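You operate a simulated robot arm through the tools that you are given. There is no shell and no other tool. Be economical: measure what you need, move in short steps, check, and stop when the job is done.

You are at the controls of a simulated robot arm. One attempt, no reset.

Task
Open the clasp crate and put the HIT tag in the red tray.
Fine: Lay the lid on the bench; the other tag stays in the crate and must not trip.

Only the result counts: the job must be done as asked and must still hold three seconds after the hand-in. Knocking over, shifting, dropping, spilling or breaking anything else fails it. A push-on lid holds only when it is set on centred and level and pressed home; a screw cap is set on level and turned clockwise until tight.

Robot
A 6-joint arm with a fingered hand, on a carriage that runs on a rail from [-1, -1017] to [2, 1123] (x, y) and turns from -2.618 to 3.176 rad about z. Base frame: it is fixed where the carriage stands at the start and does not move with it; the origin is on the floor, on the carriage's upright axis, x ahead of it, y to its left, z up; the surface under the hand at the start is at about z = 820. Units: mm, rad, N and s.
Its first joint turns from -2.897 to 2.897 rad. Places, roughly: green clasp [600, 100, 900]; red clasp [600, 300, 900]; red tray [600, 0, 800]; top of the packing bench [700, 600, 800]. Payload 4 kg.
The tool frame sits at the grasp point between the pads (the TCP): z along the fingers, y along the line on which they close. The tips reach 26 mm beyond it. The gripper opens to 132 mm. The gripper's body begins 73 mm behind the TCP. The gripper is a hand of 4 fingers: y runs from the thumb to the fingers, the wrist lies at [0, 0, -239] in the tool frame, and closing takes about 1.5 s.
Orientation is told as [roll, pitch, yaw] about the base's x, y, z axes, in that order, counted from this pose: with the fingers straight down and closing along the base's y, the tool's x points along the base's -x, its y along +y and its z along -z.

Tools
- The arm moves only by the tool drive_tool. Its argument "rows" is a list that holds one entry, the list of rows, each a list of 7 numbers: the turn, a rotation vector about the tool's x, y, z in rad, then the shift along the tool's x, y, z in mm, then the opening, from 0 (shut) to 1 (fully open). In form: [[[wx, wy, wz, dx, dy, dz, grip], ...]]. A call has 1 to 10 rows; each row is the pose to reach, as a shift and turn from the pose commanded when the call began, along the tool's axes at that moment. A row lasts 0.2 s, in which the tool goes at most 50 mm and 0.15 rad; a call with a longer step from one row to the next is refused whole, and so is a gripper value outside its range. A pose out of reach is approached as far as the arm can. The call stops where the force on the tool passes 90 N (or 10 N more than at its start, if that is more) or the arm is blocked; 0.2 s more then pass. Each finger travels about 45 mm/s and halts on what it meets, pressing with about 24 N; the grip force reading is that of the motor and also rises with nothing between the fingers. The clock runs only during rows and for 0.2 s after the last one: add rows that repeat a pose to give the fingers time. It gives the time, the measured TCP pose, the force on the tool (base axes), the opening and the grip force at its end, in the units of the frame above (readings bear some noise), with the torque about the TCP (base axes, N m) and any sound that the robot's microphone picked up.
- Cameras (640 x 400 px; columns grow to the right, rows downward): "scene" is now at [261.2, 201.5, 1459.4]; the picture's right is [0.14, -0.99, 0.00], its down [-0.64, -0.09, -0.76] and it looks along [0.76, 0.10, -0.65] (base axes); focal length 272 px, centre (320, 200). "wrist" rides on the gripper at [68, 2, -97] in the tool frame; the picture's right is [-0.03, 1.00, 0.00], its down [-0.82, -0.02, -0.58] and it looks along [-0.58, -0.01, 0.82] (tool axes); focal length 270 px, centre (320, 200). There is no depth. A picture from a camera that has moved, and an enlarged one, comes with that camera's place and axes in the base frame and with its lens.
- get_image(camera): a new picture of that camera. It takes no simulated time.
- slide_trunk(by): slides the trunk up (or, below 0, down) by that many mm; the arm and the scene camera ride with it, the base frame stays. It gives what a move gives, with no picture.
- base_move(legs): drives the robot by 1 to 6 legs, each [ahead, left, turn to the left] in mm, mm and rad, along the robot's own axes; the way and the turn of a leg run together, so that a leg with both is an arc; at most 1500 mm and 3.142 rad a leg. The arm and the cameras ride along, it lands a little off, and it stops where it bumps. It keeps to its track: a leg is cut to what the track allows. It gives what a move gives.
- preshape(shape): the hand has 4 fingers and takes this shape, open, in about a second: jaw (thumb against the fingers, like two jaws); tri (thumb and two fingers); tip (a fingertip pinch); poke (one finger out to press); point (the index stretched); flat (the hand flat); cup (the hand cupped); fist (a fist). The gripper value then closes the fingers along that shape, each until it touches; the sizes above hold for jaw. It gives what a move gives, with no picture.
- head_to(pan, tilt): turns the head with the scene camera to pan (to the left, within 2.496 rad either way) and tilt (down, from -0.506 to 1.204), counted from straight ahead of the robot. It gives what a move gives.
- inspect(camera, box): a new picture of the part [left, top, right, bottom] of that camera's present view, enlarged. It takes no simulated time.
- close_job(): hands the job in; it is judged then, once.

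Work in short steps. Places have to be worked out from the pictures, the camera data and where the tool is seen: move nearer, look again, correct. Check each grasp and each placing, and mend what went wrong. You have 120 turns and 90 pictures in all, those below and enlarged ones among them. Open the gripper and draw the arm clear of the work before you hand the job in, unless the task says otherwise; then end with one line.

The tools are called after "Emit:" by a JSON object that holds its "fn" and its "kwargs". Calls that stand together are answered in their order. drive_tool: Moves the arm, as the interface text tells. Its arguments: {"type":"object","properties":{"rows":{"type":"array","items":{"type":"array","items":{"type":"array","items":{"type":"number"}}}}},"required":["rows"]} The other tools are called the same way: slide_trunk (by) slides the trunk up or down; preshape (shape) gives the hand a shape; base_move (legs) drives the base; head_to (pan, tilt) turns the head that bears the scene camera; get_image (camera) takes a picture; inspect (camera, box) takes an enlarged picture of a part of a camera's view; close_job () hands the job in.

At the start:

```text
clock: 0.0
position: [528.1, 330.3, 1243.7]
tool_rot: [0.0, 0.001, 0.001]
wrist_force: [0.2, -0.1, 0.3]
moment: [0.01, 0.03, 0.02]
opening: 131.8
grasp_force: 0.2
shape: jaw
trunk travel left (down, up): [-475.0, 153.0]
robot x, y, heading: [-1.2, -1.9, 0.004]
head pan, tilt: [0.136, 0.703]
```

scene: 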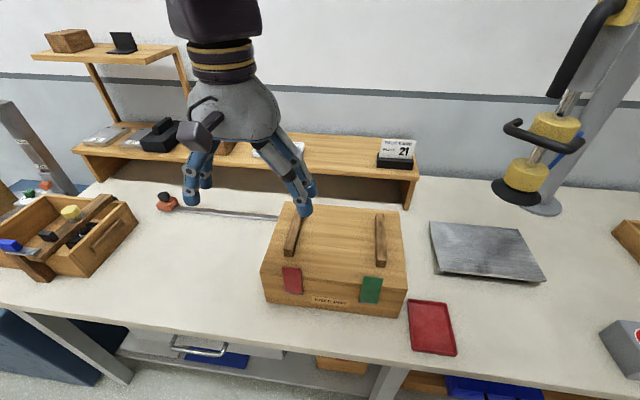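
wrist: 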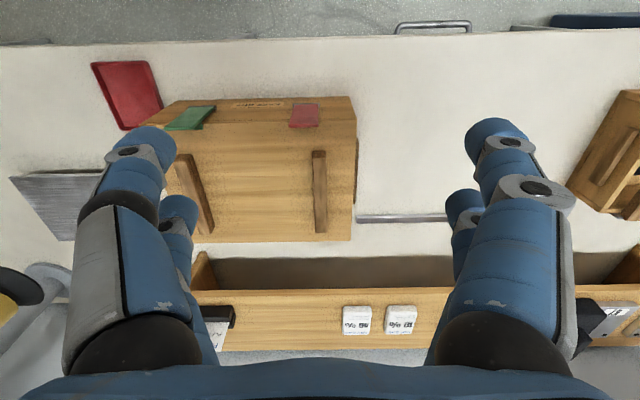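

The crate stands with two clasps on its near side (red left, green right), with two battens on the lid. I enlarge it to see the clasps and labels.

Emit:
{"fn": "inspect", "kwargs": {"camera": "scene", "box": [240, 190, 480, 370]}}

Emit:
{"fn": "inspect", "kwargs": {"camera": "wrist", "box": [80, 50, 400, 250]}}

```text
2.22 times, centred on (360, 280) of scene
camera zoom: at [261.2, 201.5, 1459.4], right [0.14, -0.99, 0.0], down [-0.64, -0.09, -0.76], along [0.76, 0.1, -0.65], focal length 604 px, centre (231, 22)
```

zoom: 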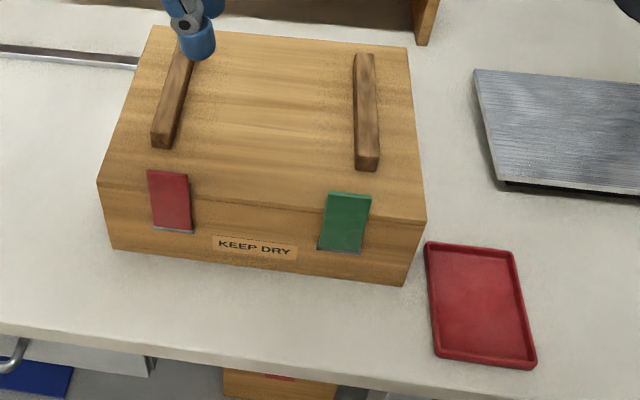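

```text
2.00 times, centred on (240, 150) of wrist
camera zoom: at [460.6, 333.0, 1340.7], right [0.03, 1.0, 0.0], down [0.82, -0.02, 0.58], along [0.58, -0.01, -0.82], focal length 541 px, centre (480, 300)
```

zoom: 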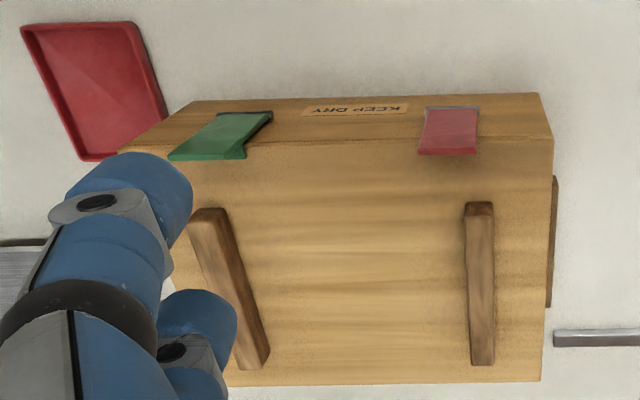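

Triangulating gives the crate as x 596–836, y 62–384, with its top at z≈950. The clasp plates stand upright on the near face (z≈885–980), hinged low. I move the hand closer to look with the wrist camera.

Emit:
{"fn": "drive_tool", "kwargs": {"rows": [[[0, 0, 0, 5, -30, 25, 1], [0, 0, 0, 15, -60, 50, 1], [0, 0, 0, 22, -85, 80, 1], [0, 0, 0, 28, -105, 105, 1], [0, 0, 0, 28, -105, 105, 1]]]}}

Emit:
{"fn": "get_image", "kwargs": {"camera": "wrist"}}

Emit:
{"fn": "get_image", "kwargs": {"camera": "scene"}}

```text
clock: 1.2
position: [499.3, 227.8, 1137.6]
tool_rot: [0.0, 0.0, 0.001]
wrist_force: [0.2, 0.7, 0.0]
moment: [-0.02, -0.02, 0.0]
opening: 132.0
grasp_force: 0.1
shape: jaw
trunk travel left (down, up): [-475.0, 153.0]
robot x, y, heading: [-2.9, 0.6, 0.006]
head pan, tilt: [0.136, 0.703]
```

```text
85 pictures are left
camera wrist: at [432.4, 229.0, 1234.5], right [0.03, 1.0, 0.0], down [0.82, -0.02, 0.58], along [0.58, -0.01, -0.82], focal length 270 px, centre (320, 200)
```

wrist: 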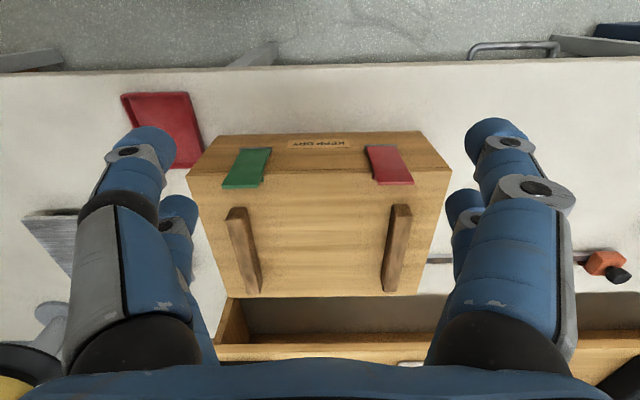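

```text
84 pictures are left
camera scene: at [261.2, 201.5, 1459.4], right [0.14, -0.99, 0.0], down [-0.64, -0.09, -0.76], along [0.76, 0.1, -0.65], focal length 272 px, centre (320, 200)
```

scene: 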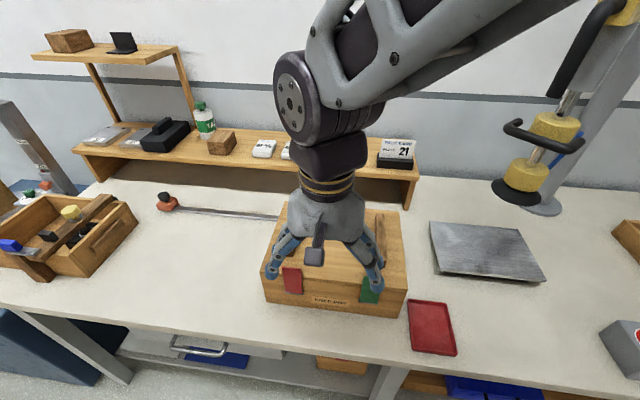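

I tilt the hand to look at the front face more horizontally.

Emit:
{"fn": "drive_tool", "kwargs": {"rows": [[[0, -0.14, 0, 4, 0, 15, 1], [0, -0.28, 0, 8, 0, 30, 1], [0, -0.42, 0, 12, 0, 50, 1], [0, -0.56, 0, 16, 0, 70, 1], [0, -0.7, 0, 20, 0, 90, 1], [0, -0.7, 0, 20, 0, 90, 1]]]}}

Emit:
{"fn": "get_image", "kwargs": {"camera": "wrist"}}

```text
clock: 2.6
position: [506.0, 272.5, 1064.2]
tool_rot: [-0.006, -0.7, -0.016]
wrist_force: [0.7, -0.3, 0.2]
moment: [0.02, -0.04, 0.01]
opening: 131.8
grasp_force: 0.1
shape: jaw
out of reach, approached as far as the arm can: row 4, 5, 6
trunk travel left (down, up): [-475.0, 153.0]
robot x, y, heading: [2.5, -1.0, 0.002]
head pan, tilt: [0.136, 0.703]
```

```text
83 pictures are left
camera wrist: at [392.0, 277.5, 1094.0], right [0.04, 1.0, 0.01], down [0.25, -0.02, 0.97], along [0.97, -0.03, -0.25], focal length 270 px, centre (320, 200)
```

wrist: 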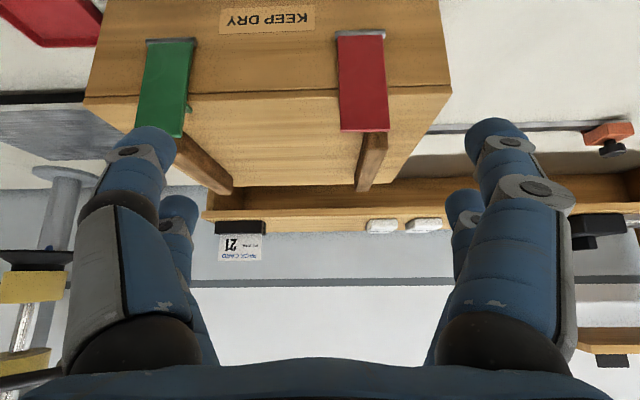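

Emit:
{"fn": "inspect", "kwargs": {"camera": "wrist", "box": [80, 0, 460, 200]}}

```text
1.68 times, centred on (270, 100) of wrist
camera zoom: at [392.0, 277.5, 1094.0], right [0.04, 1.0, 0.01], down [0.25, -0.02, 0.97], along [0.97, -0.03, -0.25], focal length 455 px, centre (404, 368)
```

zoom: 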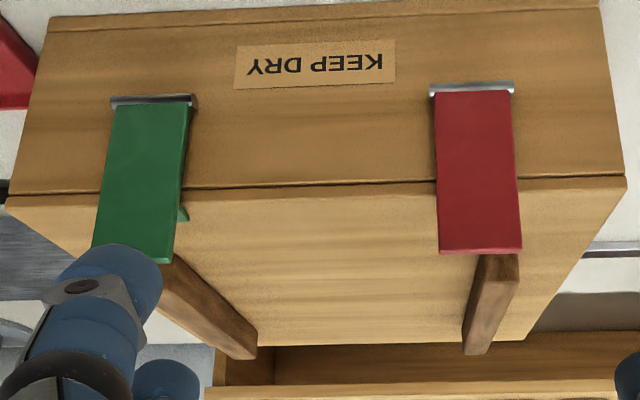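

The plates hinge at their lower edge (grey pins) and stick up ~30 mm above a thin lid. I'll hook behind each top and pull it towards the robot. First I go back to vertical, then yaw 90° so one jaw can go behind the plate.

Emit:
{"fn": "drive_tool", "kwargs": {"rows": [[[0, 0.14, 0, -15, 8, -5, 1], [0, 0.28, 0, -30, 16, -10, 1], [0, 0.42, 0, -45, 24, -15, 1], [0, 0.56, 0, -60, 31, -20, 1], [0, 0.7, 0, -72, 37, -25, 1], [0, 0.7, 0, -72, 37, -25, 1]]]}}

Emit:
{"fn": "drive_tool", "kwargs": {"rows": [[[0, 0, 0.15, 0, 0, 0, 1], [0, 0, 0.3, 0, 0, 0, 0.9], [0, 0, 0.45, 0, 0, 0, 0.8], [0, 0, 0.6, 0, 0, 0, 0.7], [0, 0, 0.75, 0, 0, 0, 0.6], [0, 0, 0.9, 0, 0, 0, 0.5], [0, 0, 1.05, 0, 0, 0, 0.5], [0, 0, 1.2, 0, 0, 0, 0.5], [0, 0, 1.35, 0, 0, 0, 0.5], [0, 0, 1.5, 0, 0, 0, 0.5]]]}}

Emit:
{"fn": "get_image", "kwargs": {"camera": "wrist"}}

```text
clock: 4.0
position: [539.8, 314.4, 1130.0]
tool_rot: [0.0, 0.002, 0.0]
wrist_force: [-0.2, 0.3, 1.3]
moment: [0.02, -0.03, 0.03]
opening: 131.8
grasp_force: 0.1
shape: jaw
trunk travel left (down, up): [-475.0, 153.0]
robot x, y, heading: [0.3, -1.0, -0.0]
head pan, tilt: [0.136, 0.703]
```

```text
clock: 6.2
position: [539.8, 313.6, 1131.6]
tool_rot: [0.001, 0.0, -1.502]
wrist_force: [1.1, -0.3, -1.1]
moment: [-0.05, -0.02, 0.03]
opening: 66.8
grasp_force: 0.1
shape: jaw
trunk travel left (down, up): [-475.0, 153.0]
robot x, y, heading: [-1.8, 1.1, -0.0]
head pan, tilt: [0.136, 0.703]
```

```text
81 pictures are left
camera wrist: at [536.6, 382.0, 1227.8], right [1.0, 0.04, 0.0], down [0.04, -0.82, 0.58], along [0.02, -0.58, -0.82], focal length 270 px, centre (320, 200)
```

wrist: 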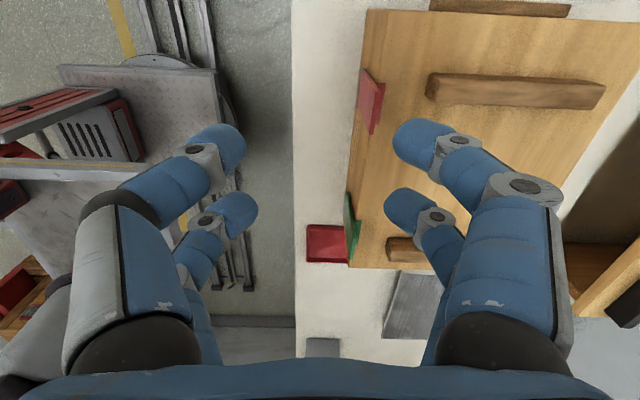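

Now I see the lid from above; the two finger pairs lie at about ±18 mm of the tool axis, so they will flank the catch. I descend to hover above the red plate.

Emit:
{"fn": "drive_tool", "kwargs": {"rows": [[[0, 0, 0.07, -3, 12, 40, 0.5], [0, 0, 0.07, -5, 22, 80, 0.5], [0, 0, 0.07, -7, 32, 110, 0.5], [0, 0, 0.07, -7, 32, 110, 0.5]]]}}

Emit:
{"fn": "get_image", "kwargs": {"camera": "wrist"}}

Emit:
{"fn": "get_image", "kwargs": {"camera": "scene"}}

```text
clock: 7.2
position: [572.6, 306.7, 1019.9]
tool_rot: [-0.001, -0.001, -1.57]
wrist_force: [0.2, 0.7, 1.3]
moment: [0.0, 0.0, 0.02]
opening: 66.2
grasp_force: 0.0
shape: jaw
trunk travel left (down, up): [-475.0, 153.0]
robot x, y, heading: [-1.4, 4.9, 0.002]
head pan, tilt: [0.136, 0.703]
```

```text
80 pictures are left
camera wrist: at [574.3, 376.6, 1117.0], right [1.0, -0.02, 0.0], down [-0.02, -0.82, 0.58], along [-0.01, -0.58, -0.82], focal length 270 px, centre (320, 200)
```

wrist: 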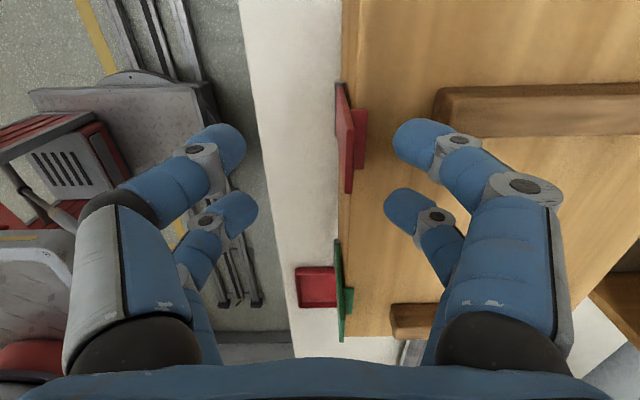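

```text
79 pictures are left
camera scene: at [261.2, 201.5, 1459.4], right [0.14, -0.99, 0.0], down [-0.64, -0.09, -0.76], along [0.76, 0.1, -0.65], focal length 272 px, centre (320, 200)
```

scene: 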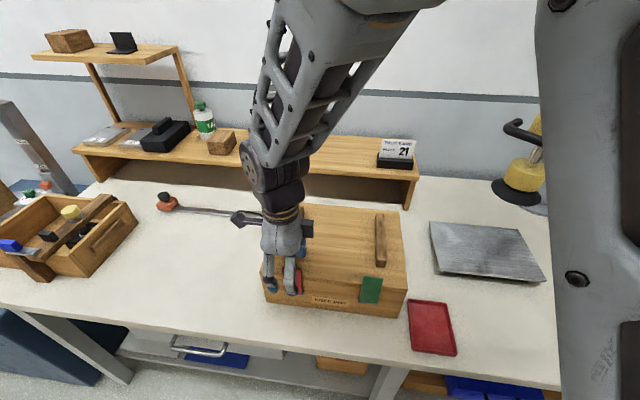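

Plate top is at x≈589, y≈313; the inner fingers sit at x≈606+ behind it. I shift +6 mm in y and lower so the tips are at z≈962.

Emit:
{"fn": "drive_tool", "kwargs": {"rows": [[[0, 0, 0, 6, 1, 12, 0.5], [0, 0, 0, 6, 1, 24, 0.5], [0, 0, 0, 6, 1, 32, 0.5]]]}}

Emit:
{"fn": "get_image", "kwargs": {"camera": "wrist"}}

```text
clock: 8.0
position: [573.0, 315.3, 988.2]
tool_rot: [0.001, 0.002, -1.568]
wrist_force: [1.1, 0.8, 0.3]
moment: [-0.01, 0.01, 0.03]
opening: 66.7
grasp_force: 0.0
shape: jaw
trunk travel left (down, up): [-475.0, 153.0]
robot x, y, heading: [-2.4, 0.9, -0.0]
head pan, tilt: [0.136, 0.703]
```

```text
78 pictures are left
camera wrist: at [574.7, 383.6, 1085.5], right [1.0, -0.02, 0.0], down [-0.02, -0.82, 0.58], along [-0.01, -0.58, -0.82], focal length 270 px, centre (320, 200)
```

wrist: 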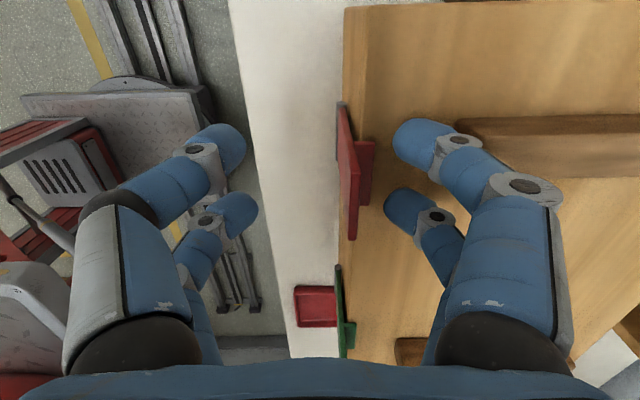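

The inner fingers are behind the plate. I pull slowly towards the robot.

Emit:
{"fn": "drive_tool", "kwargs": {"rows": [[[0, 0, 0, 0, -8, 0, 0.5], [0, 0, 0, 0, -14, 0, 0.5], [0, 0, 0, 0, -20, 0, 0.5], [0, 0, 0, 0, -26, 0, 0.5], [0, 0, 0, 0, -32, 1, 0.5]]]}}

Emit:
{"fn": "get_image", "kwargs": {"camera": "wrist"}}

```text
clock: 9.2
position: [540.5, 315.0, 988.4]
tool_rot: [0.0, 0.0, -1.57]
wrist_force: [1.1, -1.0, -1.0]
moment: [0.0, -0.01, 0.03]
opening: 66.7
grasp_force: 0.0
shape: jaw
trunk travel left (down, up): [-475.0, 153.0]
robot x, y, heading: [-1.0, -0.7, -0.002]
head pan, tilt: [0.136, 0.703]
```

```text
77 pictures are left
camera wrist: at [542.4, 384.1, 1084.9], right [1.0, -0.02, 0.0], down [-0.02, -0.82, 0.58], along [-0.01, -0.58, -0.82], focal length 270 px, centre (320, 200)
```

wrist: 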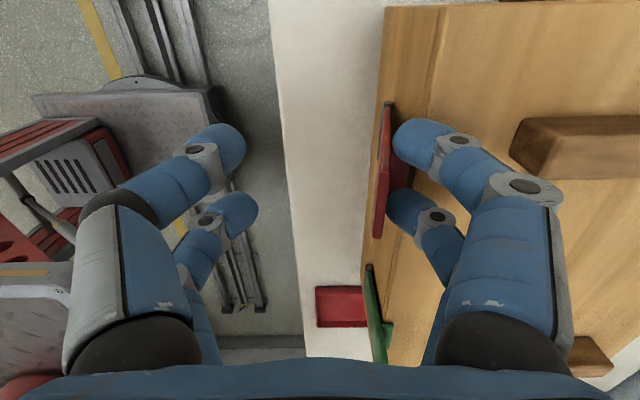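

Just about at contact. I continue pulling, dropping along the arc.

Emit:
{"fn": "drive_tool", "kwargs": {"rows": [[[0, 0, 0, 0, -8, 0, 0.5], [0, 0, 0, 0, -16, 1, 0.5], [0, 0, 0, 0, -24, 3, 0.5], [0, 0, 0, 0, -32, 6, 0.5], [0, 0, 0, 0, -40, 10, 0.5]]]}}

Emit:
{"fn": "get_image", "kwargs": {"camera": "wrist"}}

Emit:
{"fn": "inspect", "kwargs": {"camera": "scene", "box": [240, 190, 480, 370]}}

```text
clock: 10.4
position: [500.5, 315.2, 977.7]
tool_rot: [-0.001, 0.0, -1.57]
wrist_force: [0.3, -0.6, 0.0]
moment: [-0.03, 0.0, -0.03]
opening: 66.4
grasp_force: 0.1
shape: jaw
trunk travel left (down, up): [-475.0, 153.0]
robot x, y, heading: [3.7, -0.4, 0.0]
head pan, tilt: [0.136, 0.703]
```

```text
76 pictures are left
camera wrist: at [502.1, 383.8, 1074.6], right [1.0, -0.02, 0.0], down [-0.02, -0.82, 0.58], along [-0.01, -0.58, -0.82], focal length 270 px, centre (320, 200)
```

wrist: 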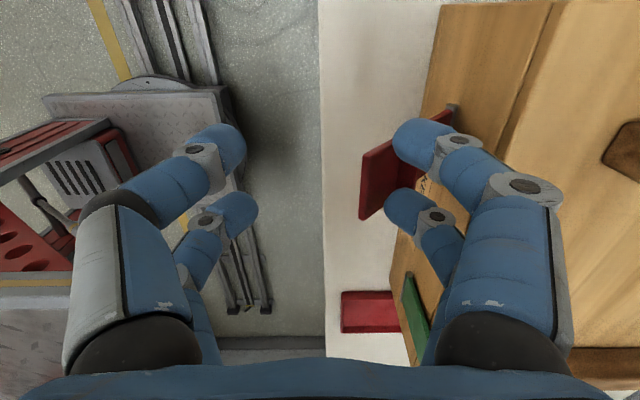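

```text
2.22 times, centred on (360, 280) of scene
camera zoom: at [261.3, 201.5, 1459.4], right [0.14, -0.99, 0.0], down [-0.64, -0.09, -0.76], along [0.76, 0.1, -0.65], focal length 604 px, centre (231, 22)
```

zoom: 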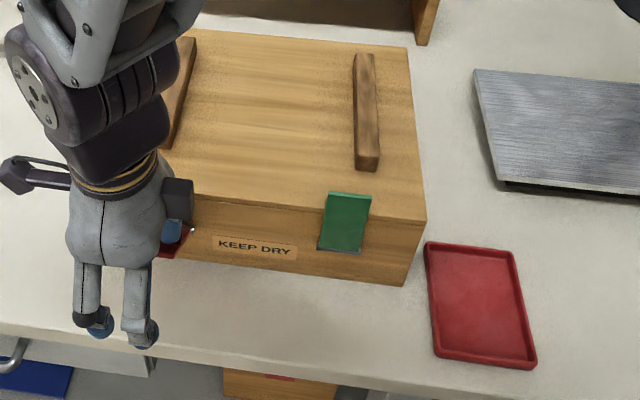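

The red clasp swung out with almost no force. I raise the hand and drive the base to the right by 178 mm to have better reach for the green one.

Emit:
{"fn": "drive_tool", "kwargs": {"rows": [[[0, 0, 0, 0, 0, -40, 0.5], [0, 0, 0, 0, 15, -70, 0.5], [0, 0, 0, 0, 45, -80, 0.5], [0, 0, 0, 0, 73, -80, 0.5], [0, 0, 0, 0, 73, -80, 0.5]]]}}

Emit:
{"fn": "base_move", "kwargs": {"legs": [[0, -176, 0]]}}

Emit:
{"fn": "get_image", "kwargs": {"camera": "wrist"}}

Emit:
{"fn": "get_image", "kwargs": {"camera": "scene"}}

```text
clock: 11.6
position: [573.8, 315.2, 1058.3]
tool_rot: [0.0, 0.0, -1.57]
wrist_force: [-0.3, -0.4, 0.0]
moment: [0.02, -0.02, 0.01]
opening: 66.4
grasp_force: 0.1
shape: jaw
trunk travel left (down, up): [-475.0, 153.0]
robot x, y, heading: [4.3, 2.0, 0.002]
head pan, tilt: [0.136, 0.703]
```

```text
clock: 13.1
position: [573.1, 140.1, 1058.4]
tool_rot: [0.001, -0.001, -1.57]
wrist_force: [0.0, -0.1, 0.6]
moment: [-0.02, -0.01, 0.02]
opening: 66.5
grasp_force: 0.1
shape: jaw
trunk travel left (down, up): [-475.0, 153.0]
robot x, y, heading: [-3.0, -172.7, -0.001]
head pan, tilt: [0.136, 0.703]
```

```text
74 pictures are left
camera wrist: at [575.6, 208.4, 1154.5], right [1.0, -0.03, 0.0], down [-0.02, -0.82, 0.58], along [-0.01, -0.58, -0.82], focal length 270 px, centre (320, 200)
```

wrist: 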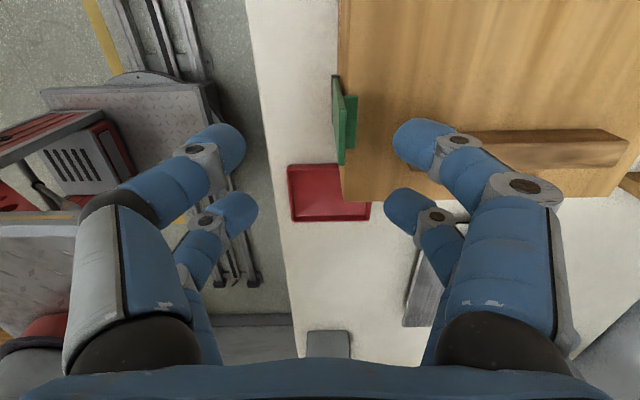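

```text
73 pictures are left
camera scene: at [261.3, 26.6, 1459.4], right [0.13, -0.99, 0.0], down [-0.64, -0.09, -0.76], along [0.76, 0.1, -0.65], focal length 272 px, centre (320, 200)
```

scene: 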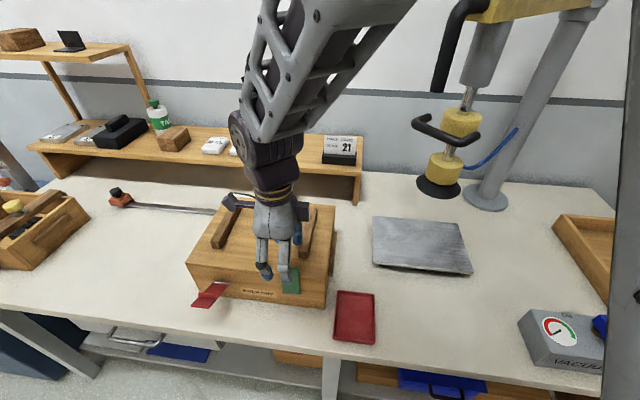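

Red clasp hangs open. The hand is lined up at y≈140 with the green plate; I lower the inner fingers behind it in the same way.

Emit:
{"fn": "drive_tool", "kwargs": {"rows": [[[0, 0, 0, 0, 0, 30, 0.5], [0, 0, 0, 0, 0, 50, 0.5], [0, 0, 0, 0, 0, 70, 0.5], [0, 0, 0, 0, 0, 70, 0.5]]]}}

Emit:
{"fn": "get_image", "kwargs": {"camera": "wrist"}}

```text
clock: 14.1
position: [573.1, 139.3, 986.4]
tool_rot: [0.0, 0.0, -1.571]
wrist_force: [-0.1, -0.2, 0.2]
moment: [-0.02, 0.0, 0.03]
opening: 66.5
grasp_force: 0.1
shape: jaw
trunk travel left (down, up): [-475.0, 153.0]
robot x, y, heading: [4.1, -176.9, 0.002]
head pan, tilt: [0.136, 0.703]
```

```text
72 pictures are left
camera wrist: at [575.0, 208.2, 1083.6], right [1.0, -0.03, 0.0], down [-0.02, -0.82, 0.58], along [-0.01, -0.58, -0.82], focal length 270 px, centre (320, 200)
```

wrist: 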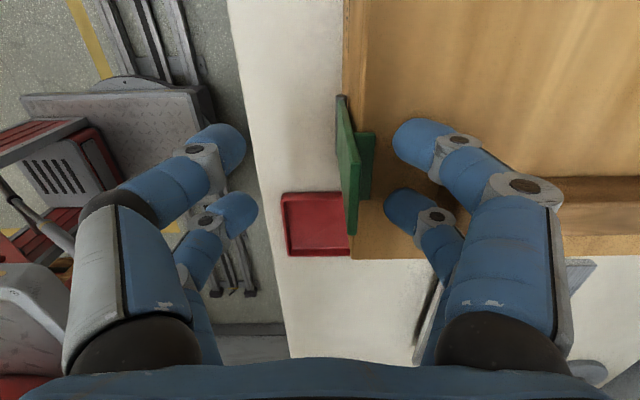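

Same geometry as before; I pull gently.

Emit:
{"fn": "drive_tool", "kwargs": {"rows": [[[0, 0, 0, 0, -10, 0, 0.5], [0, 0, 0, 0, -20, 0, 0.5], [0, 0, 0, 0, -32, 0, 0.5], [0, 0, 0, 0, -40, 0, 0.5], [0, 0, 0, 0, -48, 1, 0.5], [0, 0, 0, 0, -56, 3, 0.5], [0, 0, 0, 0, -64, 6, 0.5], [0, 0, 0, 0, -73, 10, 0.5]]]}}

Emit:
{"fn": "get_image", "kwargs": {"camera": "wrist"}}

```text
clock: 15.9
position: [501.1, 140.5, 978.6]
tool_rot: [0.0, -0.001, -1.571]
wrist_force: [-0.1, 1.2, 0.9]
moment: [-0.03, -0.04, -0.01]
opening: 66.5
grasp_force: 0.1
shape: jaw
trunk travel left (down, up): [-475.0, 153.0]
robot x, y, heading: [-0.5, -175.8, -0.003]
head pan, tilt: [0.136, 0.703]
```

```text
71 pictures are left
camera wrist: at [502.7, 208.4, 1075.2], right [1.0, -0.03, 0.0], down [-0.02, -0.82, 0.58], along [-0.01, -0.58, -0.82], focal length 270 px, centre (320, 200)
```

wrist: 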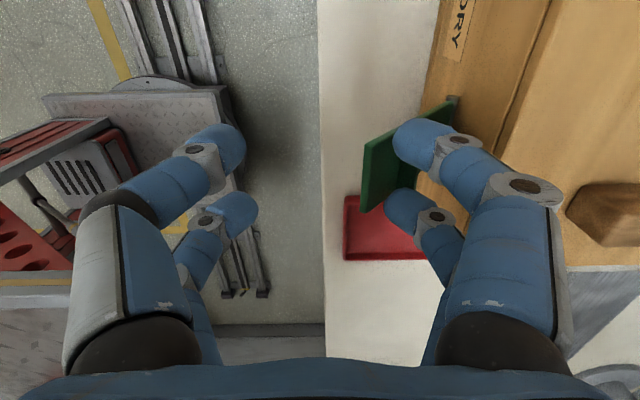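

Both clasps are open. I raise the hand well clear, yaw back to 0 and drive the base left to about y=270 in order to take the lid by its left batten.

Emit:
{"fn": "drive_tool", "kwargs": {"rows": [[[0, 0, 0, 0, 0, -45, 0.5], [0, 0, 0, 0, 10, -90, 0.5], [0, 0, -0.15, 0, 30, -130, 0.5], [0, 0, -0.3, 0, 50, -170, 0.5], [0, 0, -0.45, 0, 70, -200, 0.5], [0, 0, -0.6, 0, 70, -200, 0.5], [0, 0, -0.75, 0, 70, -200, 0.5], [0, 0, -0.9, 0, 70, -200, 0.5], [0, 0, -1.05, 0, 70, -200, 0.5], [0, 0, -1.2, 0, 70, -200, 0.5]]]}}

Emit:
{"fn": "drive_tool", "kwargs": {"rows": [[[0, 0, -0.15, 0, 0, 0, 0.6], [0, 0, -0.3, 0, 0, 0, 0.6], [0, 0, -0.37, 0, 0, 0, 0.6], [0, 0, -0.37, 0, 0, 0, 0.6]]]}}

Emit:
{"fn": "base_move", "kwargs": {"legs": [[0, 440, 0]]}}

Emit:
{"fn": "get_image", "kwargs": {"camera": "scene"}}

Emit:
{"fn": "get_image", "kwargs": {"camera": "wrist"}}

```text
clock: 18.1
position: [570.9, 138.6, 1178.2]
tool_rot: [0.0, 0.0, -0.37]
wrist_force: [0.1, -0.3, -0.1]
moment: [-0.03, 0.01, -0.01]
opening: 66.5
grasp_force: 0.2
shape: jaw
trunk travel left (down, up): [-475.0, 153.0]
robot x, y, heading: [-1.6, -172.0, 0.001]
head pan, tilt: [0.136, 0.703]
```

```text
clock: 19.1
position: [569.4, 140.2, 1177.5]
tool_rot: [-0.001, 0.0, 0.001]
wrist_force: [-0.7, -0.9, 0.8]
moment: [0.02, -0.01, -0.02]
opening: 78.5
grasp_force: 0.0
shape: jaw
trunk travel left (down, up): [-475.0, 153.0]
robot x, y, heading: [0.4, -176.0, -0.002]
head pan, tilt: [0.136, 0.703]
```

```text
clock: 21.8
position: [572.8, 582.5, 1177.2]
tool_rot: [0.0, 0.0, -0.006]
wrist_force: [0.4, 0.4, -0.8]
moment: [-0.02, 0.01, -0.01]
opening: 78.8
grasp_force: 0.0
shape: jaw
trunk travel left (down, up): [-475.0, 153.0]
robot x, y, heading: [1.6, 265.2, -0.0]
head pan, tilt: [0.136, 0.703]
```

```text
70 pictures are left
camera scene: at [262.7, 471.0, 1459.4], right [0.13, -0.99, 0.0], down [-0.64, -0.08, -0.76], along [0.76, 0.1, -0.65], focal length 272 px, centre (320, 200)
```

scene: 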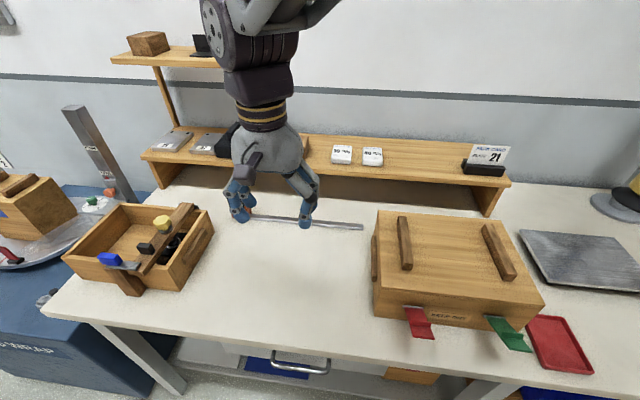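

```text
69 pictures are left
camera wrist: at [504.4, 585.2, 1274.3], right [0.03, 1.0, 0.0], down [0.82, -0.03, 0.58], along [0.58, -0.02, -0.82], focal length 270 px, centre (320, 200)
```

wrist: 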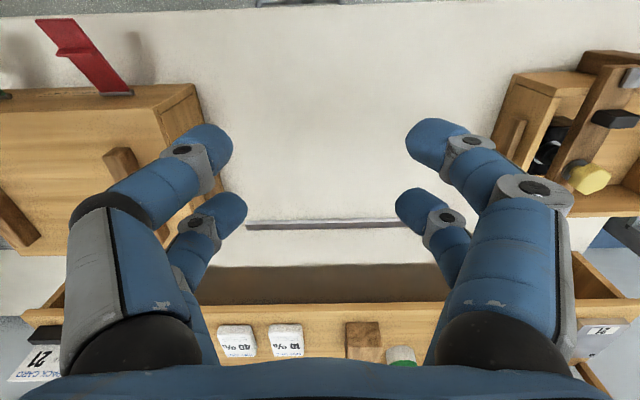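

Emit:
{"fn": "inspect", "kwargs": {"camera": "scene", "box": [360, 200, 600, 350]}}

```text
2.67 times, centred on (480, 275) of scene
camera zoom: at [262.7, 471.0, 1459.4], right [0.13, -0.99, 0.0], down [-0.64, -0.08, -0.76], along [0.76, 0.1, -0.65], focal length 724 px, centre (-107, 0)
```

zoom: 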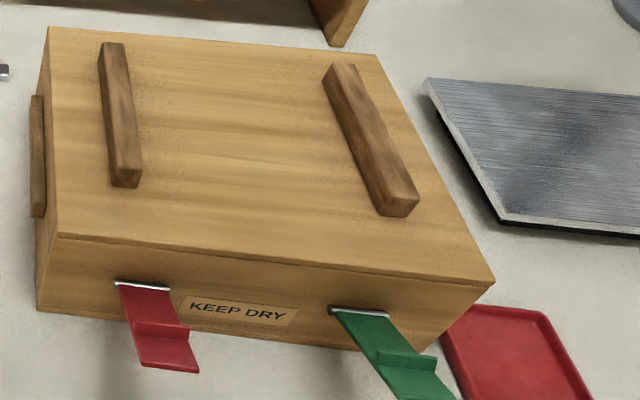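

Left batten: x≈650–800, centre y≈330, 25 mm wide, top z≈970. I move over its middle (x 718).

Emit:
{"fn": "drive_tool", "kwargs": {"rows": [[[0, 0, 0, -25, -42, 5, 0.6], [0, 0, 0, -50, -84, 20, 0.6], [0, 0, 0, -75, -126, 35, 0.6], [0, 0, 0, -100, -168, 50, 0.6], [0, 0, 0, -125, -210, 65, 0.6], [0, 0, 0, -145, -252, 80, 0.6], [0, 0, 0, -145, -252, 110, 0.6], [0, 0, 0, -145, -252, 140, 0.6], [0, 0, 0, -145, -252, 140, 0.6]]]}}

Emit:
{"fn": "get_image", "kwargs": {"camera": "wrist"}}

Emit:
{"fn": "get_image", "kwargs": {"camera": "scene"}}

```text
refused: row 2 steps farther than a row can; nothing moved
```

```text
67 pictures are left
camera wrist: at [504.4, 585.2, 1274.3], right [0.03, 1.0, 0.0], down [0.82, -0.03, 0.58], along [0.58, -0.02, -0.82], focal length 270 px, centre (320, 200)
```

wrist: 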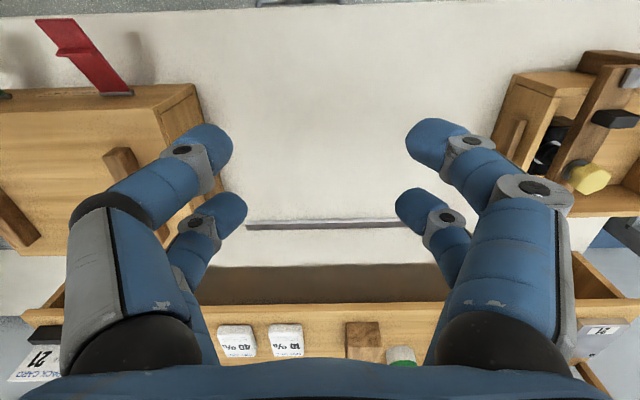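

```text
66 pictures are left
camera scene: at [262.7, 471.0, 1459.4], right [0.13, -0.99, 0.0], down [-0.64, -0.08, -0.76], along [0.76, 0.1, -0.65], focal length 272 px, centre (320, 200)
```

scene: 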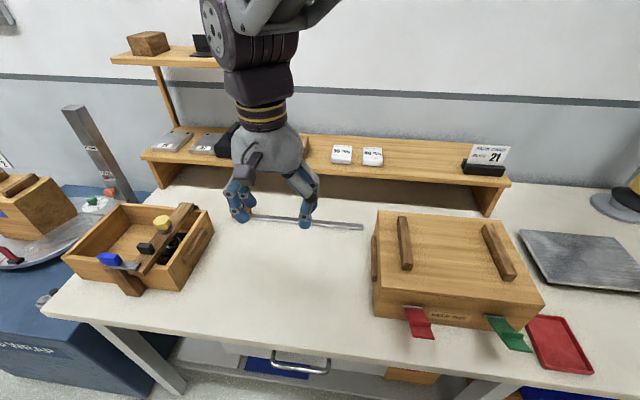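

Step was slightly too long; I split it smaller.

Emit:
{"fn": "drive_tool", "kwargs": {"rows": [[[0, 0, 0, -21, -36, 5, 0.6], [0, 0, 0, -42, -72, 15, 0.6], [0, 0, 0, -63, -108, 25, 0.6], [0, 0, 0, -84, -144, 35, 0.6], [0, 0, 0, -105, -180, 45, 0.6], [0, 0, 0, -126, -216, 55, 0.6], [0, 0, 0, -145, -252, 70, 0.6], [0, 0, 0, -145, -252, 110, 0.6], [0, 0, 0, -145, -252, 140, 0.6], [0, 0, 0, -145, -252, 140, 0.6]]]}}

Emit:
{"fn": "get_image", "kwargs": {"camera": "wrist"}}

```text
clock: 24.0
position: [716.8, 330.6, 1038.0]
tool_rot: [0.0, 0.001, -0.005]
wrist_force: [-0.4, -0.5, -0.1]
moment: [0.0, -0.04, -0.02]
opening: 78.6
grasp_force: 0.0
shape: jaw
trunk travel left (down, up): [-475.0, 153.0]
robot x, y, heading: [-1.0, 271.6, -0.005]
head pan, tilt: [0.136, 0.703]
```

```text
65 pictures are left
camera wrist: at [649.0, 333.7, 1134.2], right [0.03, 1.0, 0.0], down [0.82, -0.02, 0.58], along [0.58, -0.02, -0.82], focal length 270 px, centre (320, 200)
```

wrist: 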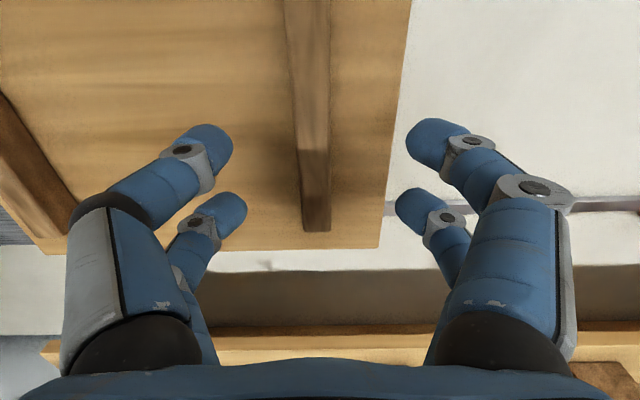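

Batten is centred between the jaws. I descend gently to a tip height of ≈955 and then close.

Emit:
{"fn": "drive_tool", "kwargs": {"rows": [[[0, 0, 0, 0, -2, 25, 0.6], [0, 0, 0, 0, -2, 45, 0.6], [0, 0, 0, 0, -2, 53, 0.6], [0, 0, 0, 0, -2, 57, 0.6], [0, 0, 0, 0, -2, 57, 0.4]]]}}

Emit:
{"fn": "get_image", "kwargs": {"camera": "wrist"}}

```text
clock: 25.2
position: [716.6, 328.7, 980.4]
tool_rot: [0.001, 0.0, -0.006]
wrist_force: [0.1, 0.5, 0.9]
moment: [0.02, 0.0, 0.0]
opening: 53.5
grasp_force: 0.1
shape: jaw
trunk travel left (down, up): [-475.0, 153.0]
robot x, y, heading: [3.1, 272.2, -0.008]
head pan, tilt: [0.136, 0.703]
```

```text
64 pictures are left
camera wrist: at [647.9, 330.5, 1077.5], right [0.03, 1.0, 0.0], down [0.82, -0.03, 0.58], along [0.58, -0.02, -0.82], focal length 270 px, centre (320, 200)
```

wrist: 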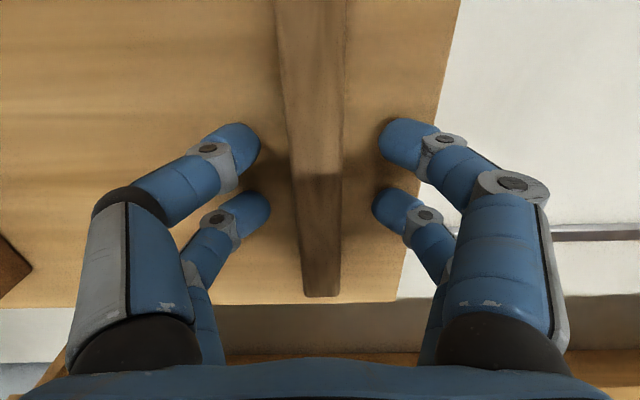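

Emit:
{"fn": "drive_tool", "kwargs": {"rows": [[[0, 0, 0, 0, 0, 1, 0.3], [0, 0, 0, 0, 0, 1, 0.2], [0, 0, 0, 0, 0, 1, 0.1], [0, 0, 0, 0, 0, 1, 0], [0, 0, 0, 0, 0, 1, 0], [0, 0, 0, 0, 0, 1, 0]]]}}

Emit:
{"fn": "get_image", "kwargs": {"camera": "wrist"}}

```text
clock: 26.6
position: [716.5, 328.6, 979.0]
tool_rot: [-0.002, -0.001, -0.006]
wrist_force: [-0.7, 0.8, 0.2]
moment: [0.01, 0.03, 0.01]
opening: 17.3
grasp_force: 24.0
shape: jaw
trunk travel left (down, up): [-475.0, 153.0]
robot x, y, heading: [-2.8, 271.1, -0.008]
head pan, tilt: [0.136, 0.703]
```

```text
63 pictures are left
camera wrist: at [647.8, 330.7, 1076.3], right [0.03, 1.0, 0.0], down [0.82, -0.03, 0.58], along [0.58, -0.02, -0.82], focal length 270 px, centre (320, 200)
```

wrist: 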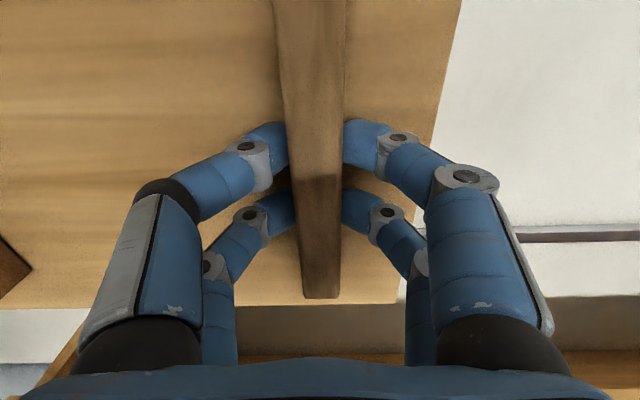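

Gripped on the batten (24 N). I lift just 10 mm and read force and moment.

Emit:
{"fn": "drive_tool", "kwargs": {"rows": [[[0, 0, 0, 0, 0, -3, 0], [0, 0, 0, 0, 0, -6, 0], [0, 0, 0, 0, 0, -9, 0], [0, 0, 0, 0, 0, -12, 0]]]}}

Emit:
{"fn": "inspect", "kwargs": {"camera": "scene", "box": [360, 180, 600, 350]}}

```text
clock: 27.6
position: [716.4, 328.0, 991.0]
tool_rot: [0.0, -0.001, -0.004]
wrist_force: [0.3, -0.4, -3.4]
moment: [0.18, 0.01, 0.0]
opening: 17.5
grasp_force: 24.2
shape: jaw
trunk travel left (down, up): [-475.0, 153.0]
robot x, y, heading: [1.8, 268.8, -0.001]
head pan, tilt: [0.136, 0.703]
```

```text
2.35 times, centred on (480, 265) of scene
camera zoom: at [262.9, 471.0, 1459.4], right [0.13, -0.99, 0.0], down [-0.64, -0.08, -0.76], along [0.76, 0.1, -0.65], focal length 639 px, centre (-56, 47)
```

zoom: 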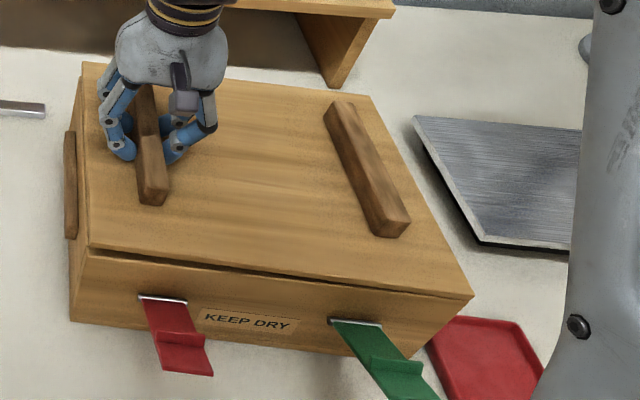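

The lid is free: the left side rose, pivoting on its right edge (lid ≈5 N). To resist droop I set it back and regrip with the fingertips in contact with the lid board.

Emit:
{"fn": "drive_tool", "kwargs": {"rows": [[[0, 0, 0, 0, 0, 6, 0], [0, 0, 0, 0, 0, 12, 0], [0, 0, 0, 0, 0, 12, 0.2], [0, 0, 0, 0, 0, 12, 0.35], [0, 0, 0, 0, 0, 14, 0.35], [0, 0, 0, 0, 0, 16, 0.35], [0, 0, 0, 0, 0, 16, 0.35]]]}}

```text
clock: 29.2
position: [716.0, 328.1, 977.7]
tool_rot: [0.0, -0.004, -0.006]
wrist_force: [-4.5, 0.2, 30.2]
moment: [0.02, 0.17, 0.02]
opening: 47.8
grasp_force: 0.0
shape: jaw
trunk travel left (down, up): [-475.0, 153.0]
robot x, y, heading: [2.4, 270.3, -0.005]
head pan, tilt: [0.136, 0.703]
```

Tips touch the lid (30 N). I ease off 1.5 mm and close.

Emit:
{"fn": "drive_tool", "kwargs": {"rows": [[[0, 0, 0, 0, 0, -2, 0.35], [0, 0, 0, 0, 0, -2, 0.2], [0, 0, 0, 0, 0, -2, 0.1], [0, 0, 0, 0, 0, -2, 0], [0, 0, 0, 0, 0, -2, 0], [0, 0, 0, 0, 0, -2, 0]]]}}

```text
clock: 30.6
position: [717.1, 328.7, 977.2]
tool_rot: [-0.001, -0.001, -0.006]
wrist_force: [0.3, -0.5, 0.0]
moment: [-0.02, 0.02, -0.02]
opening: 20.8
grasp_force: 23.9
shape: jaw
trunk travel left (down, up): [-475.0, 153.0]
robot x, y, heading: [1.9, 269.7, -0.007]
head pan, tilt: [0.136, 0.703]
```

Emit:
{"fn": "drive_tool", "kwargs": {"rows": [[[0, 0, 0, 0, 0, 1, 0], [0, 0, 0, 0, 0, 2, 0], [0, 0, 0, 0, 0, 3, 0], [0, 0, 0, 0, 0, 3, 0]]]}}

```text
clock: 31.6
position: [715.4, 328.2, 977.0]
tool_rot: [-0.003, -0.003, -0.004]
wrist_force: [-2.2, -1.4, 34.2]
moment: [-0.36, 0.39, 0.05]
opening: 21.6
grasp_force: 24.1
shape: jaw
trunk travel left (down, up): [-475.0, 153.0]
robot x, y, heading: [-1.0, 269.8, -0.006]
head pan, tilt: [0.136, 0.703]
```

Tips (closed) are in firm contact with the board. Now I lift slowly 15 mm and check whether the right edge also rises.

Emit:
{"fn": "drive_tool", "kwargs": {"rows": [[[0, 0, 0, 0, 0, -4, 0], [0, 0, 0, 0, 0, -8, 0], [0, 0, 0, 0, 0, -12, 0], [0, 0, 0, 0, 0, -16, 0], [0, 0, 0, 0, 0, -20, 0]]]}}

Emit:
{"fn": "inspect", "kwargs": {"camera": "scene", "box": [360, 180, 600, 350]}}

```text
clock: 32.8
position: [716.6, 328.4, 994.6]
tool_rot: [-0.001, 0.003, -0.005]
wrist_force: [-0.2, 0.1, -3.5]
moment: [0.19, -0.03, -0.05]
opening: 20.4
grasp_force: 23.5
shape: jaw
trunk travel left (down, up): [-475.0, 153.0]
robot x, y, heading: [2.1, 267.9, -0.009]
head pan, tilt: [0.136, 0.703]
```

```text
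2.35 times, centred on (480, 265) of scene
camera zoom: at [262.9, 471.0, 1459.4], right [0.13, -0.99, 0.0], down [-0.64, -0.08, -0.76], along [0.76, 0.1, -0.65], focal length 639 px, centre (-56, 47)
```

zoom: 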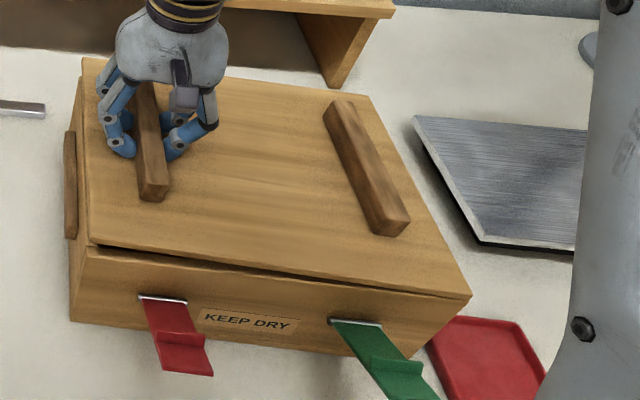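

Emit:
{"fn": "drive_tool", "kwargs": {"rows": [[[0, 0, 0, 0, 0, -6, 0], [0, 0, 0, 0, 0, -12, 0], [0, 0, 0, 0, 0, -18, 0], [0, 0, 0, 0, 0, -24, 0], [0, 0, 0, 0, 0, -30, 0]]]}}

Emit:
{"fn": "get_image", "kwargs": {"camera": "wrist"}}

Emit:
{"fn": "inspect", "kwargs": {"camera": "scene", "box": [360, 180, 600, 350]}}

```text
clock: 34.0
position: [715.4, 329.3, 1024.4]
tool_rot: [0.001, 0.001, -0.005]
wrist_force: [0.6, 0.8, -4.2]
moment: [0.37, -0.03, -0.04]
opening: 19.6
grasp_force: 23.9
shape: jaw
trunk travel left (down, up): [-475.0, 153.0]
robot x, y, heading: [-2.1, 269.6, -0.001]
head pan, tilt: [0.136, 0.703]
```

```text
60 pictures are left
camera wrist: at [647.9, 330.4, 1121.2], right [0.03, 1.0, 0.0], down [0.82, -0.03, 0.58], along [0.58, -0.02, -0.82], focal length 270 px, centre (320, 200)
```

wrist: 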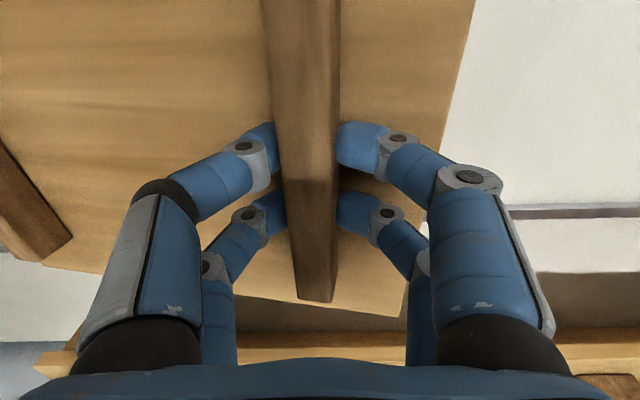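

```text
2.35 times, centred on (480, 265) of scene
camera zoom: at [262.9, 471.0, 1459.4], right [0.13, -0.99, 0.0], down [-0.64, -0.08, -0.76], along [0.76, 0.1, -0.65], focal length 639 px, centre (-56, 47)
```

zoom: 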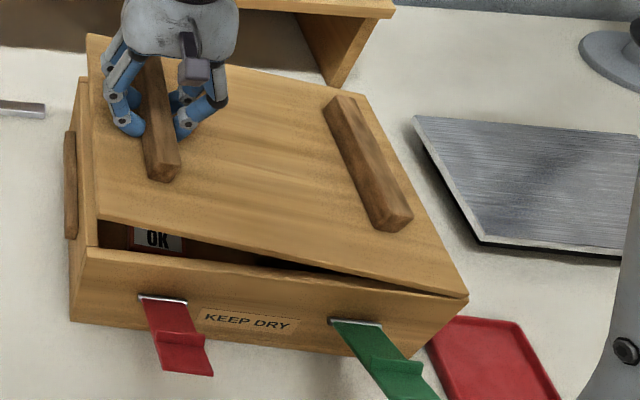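

Moment is building (0.37 N·m) and almost all of the ≈4.7 N weight is on the hand, so the grip holds at a modest tilt. I keep lifting slowly.

Emit:
{"fn": "drive_tool", "kwargs": {"rows": [[[0, 0, 0, 0, 0, -6, 0], [0, 0, 0, 0, 0, -12, 0], [0, 0, 0, 0, 0, -18, 0], [0, 0, 0, 0, 0, -24, 0], [0, 0, 0, 0, 0, -30, 0], [0, 0, 0, 0, 0, -30, 0]]]}}

Emit:
{"fn": "inspect", "kwargs": {"camera": "scene", "box": [360, 180, 600, 350]}}

```text
clock: 35.4
position: [717.0, 328.2, 1055.2]
tool_rot: [-0.003, 0.001, -0.005]
wrist_force: [0.5, 0.2, -3.3]
moment: [0.43, -0.02, 0.01]
opening: 19.6
grasp_force: 24.3
shape: jaw
trunk travel left (down, up): [-475.0, 153.0]
robot x, y, heading: [-0.4, 268.9, -0.007]
head pan, tilt: [0.136, 0.703]
```

```text
2.35 times, centred on (480, 265) of scene
camera zoom: at [262.9, 471.0, 1459.4], right [0.13, -0.99, 0.0], down [-0.64, -0.08, -0.76], along [0.76, 0.1, -0.65], focal length 639 px, centre (-56, 47)
```

zoom: 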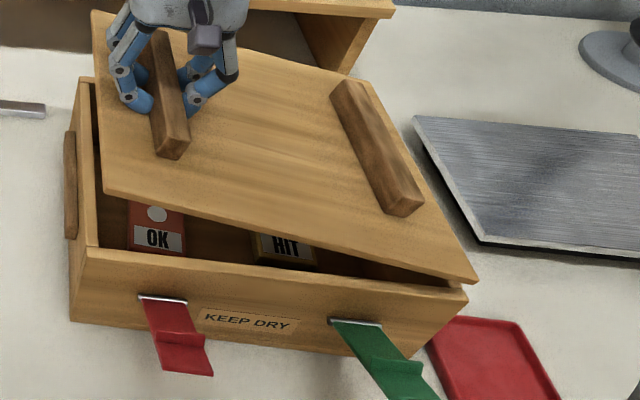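

The lid is now free in the hand at a ~14° tilt, holding. The OK tag is left inside, the HIT tag right of centre. I lift straight on.

Emit:
{"fn": "drive_tool", "kwargs": {"rows": [[[0, 0, 0, 0, 0, -10, 0], [0, 0, 0, 0, 0, -22, 0], [0, 0, 0, 0, 0, -36, 0], [0, 0, 0, 0, 0, -50, 0], [0, 0, 0, 0, 0, -65, 0], [0, 0, 0, 0, 0, -80, 0], [0, 0, 0, 0, 0, -92, 0], [0, 0, 0, 0, 0, -100, 0], [0, 0, 0, 0, 0, -100, 0]]]}}

Emit:
{"fn": "get_image", "kwargs": {"camera": "scene"}}

```text
clock: 37.4
position: [716.3, 328.9, 1153.9]
tool_rot: [0.001, -0.001, -0.004]
wrist_force: [-0.1, 0.3, -4.4]
moment: [0.45, -0.01, 0.0]
opening: 19.6
grasp_force: 23.7
shape: jaw
trunk travel left (down, up): [-475.0, 153.0]
robot x, y, heading: [-2.2, 271.8, -0.007]
head pan, tilt: [0.136, 0.703]
```

```text
57 pictures are left
camera scene: at [262.9, 471.0, 1459.4], right [0.13, -0.99, 0.0], down [-0.64, -0.08, -0.76], along [0.76, 0.1, -0.65], focal length 272 px, centre (320, 200)
```

scene: 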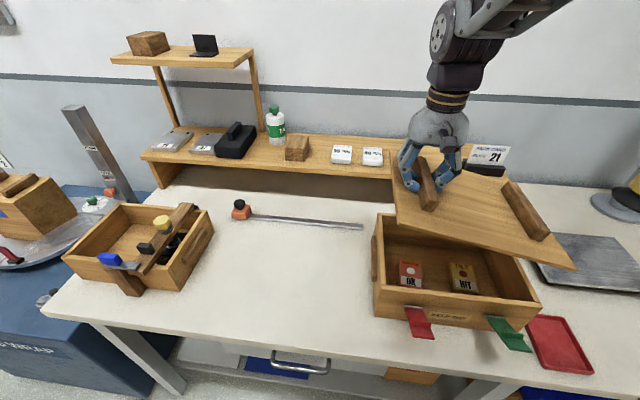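

Holding steadily. I carry it left to the empty bench (between crate and toolbox, lid centre ≈[690, 638]), levelling with a small roll.

Emit:
{"fn": "drive_tool", "kwargs": {"rows": [[[0.02, 0, 0, 2, 10, 0, 0], [0.04, 0, 0, 4, 30, 0, 0], [0.06, 0, 0, 6, 55, 0, 0], [0.08, 0, 0, 8, 80, 0, 0], [0.1, 0, 0, 12, 105, 0, 0], [0.12, 0, 0, 16, 130, 0, 0], [0.14, 0, 0, 20, 155, 0, 0], [0.16, 0, 0, 22, 175, 0, 0], [0.18, 0, 0, 24, 190, 0, 0], [0.2, 0, 0, 26, 200, 0, 0]]]}}

Emit:
{"fn": "get_image", "kwargs": {"camera": "scene"}}

```text
clock: 39.6
position: [692.3, 529.5, 1154.5]
tool_rot: [-0.199, 0.0, -0.004]
wrist_force: [-0.6, -0.7, -4.6]
moment: [0.48, -0.01, -0.04]
opening: 19.6
grasp_force: 23.9
shape: jaw
trunk travel left (down, up): [-475.0, 153.0]
robot x, y, heading: [0.6, 267.3, -0.006]
head pan, tilt: [0.136, 0.703]
```

```text
56 pictures are left
camera scene: at [262.8, 470.9, 1459.4], right [0.13, -0.99, 0.0], down [-0.64, -0.08, -0.76], along [0.76, 0.1, -0.65], focal length 272 px, centre (320, 200)
```

scene: 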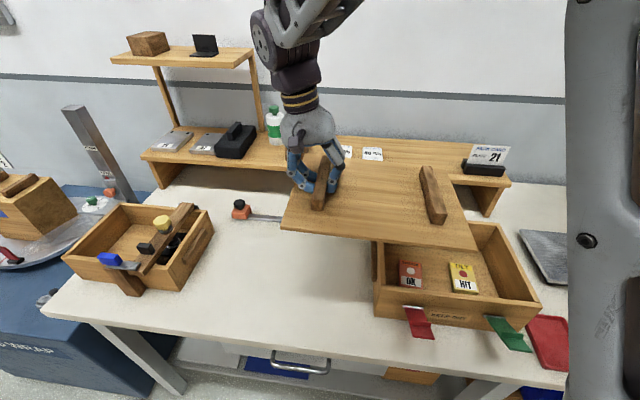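

Nearly level. I continue 215 mm further left at the same height.

Emit:
{"fn": "drive_tool", "kwargs": {"rows": [[[0, 0, 0, 0, 10, -2, 0], [0, 0, 0, 0, 30, -6, 0], [0, 0, 0, 0, 56, -11.4, 0], [0, 0, 0, 0, 84, -17, 0], [0, 0, 0, 0, 112, -22.7, 0], [0, 0, 0, 0, 140, -28.4, 0], [0, 0, 0, 0, 168, -34.1, 0], [0, 0, 0, 0, 190, -38.6, 0], [0, 0, 0, 0, 204, -41.4, 0], [0, 0, 0, 0, 211, -42.8, 0]]]}}

Emit:
{"fn": "get_image", "kwargs": {"camera": "scene"}}

```text
clock: 41.8
position: [690.5, 744.0, 1154.8]
tool_rot: [-0.202, 0.0, -0.004]
wrist_force: [0.1, 0.1, -4.2]
moment: [0.47, 0.02, -0.01]
opening: 19.5
grasp_force: 23.7
shape: jaw
trunk travel left (down, up): [-475.0, 153.0]
robot x, y, heading: [4.8, 268.2, -0.0]
head pan, tilt: [0.136, 0.703]
```

```text
55 pictures are left
camera scene: at [262.8, 471.0, 1459.4], right [0.13, -0.99, 0.0], down [-0.64, -0.08, -0.76], along [0.76, 0.1, -0.65], focal length 272 px, centre (320, 200)
```

scene: 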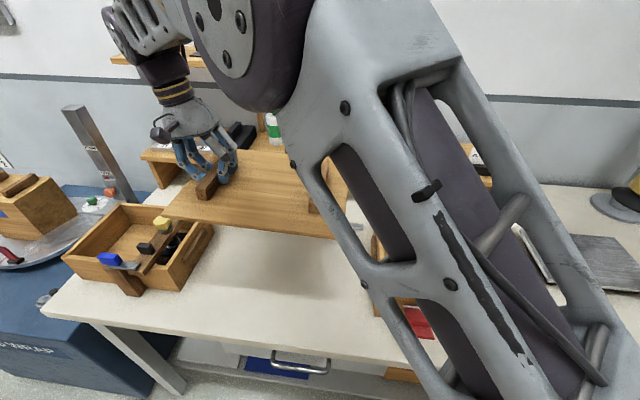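

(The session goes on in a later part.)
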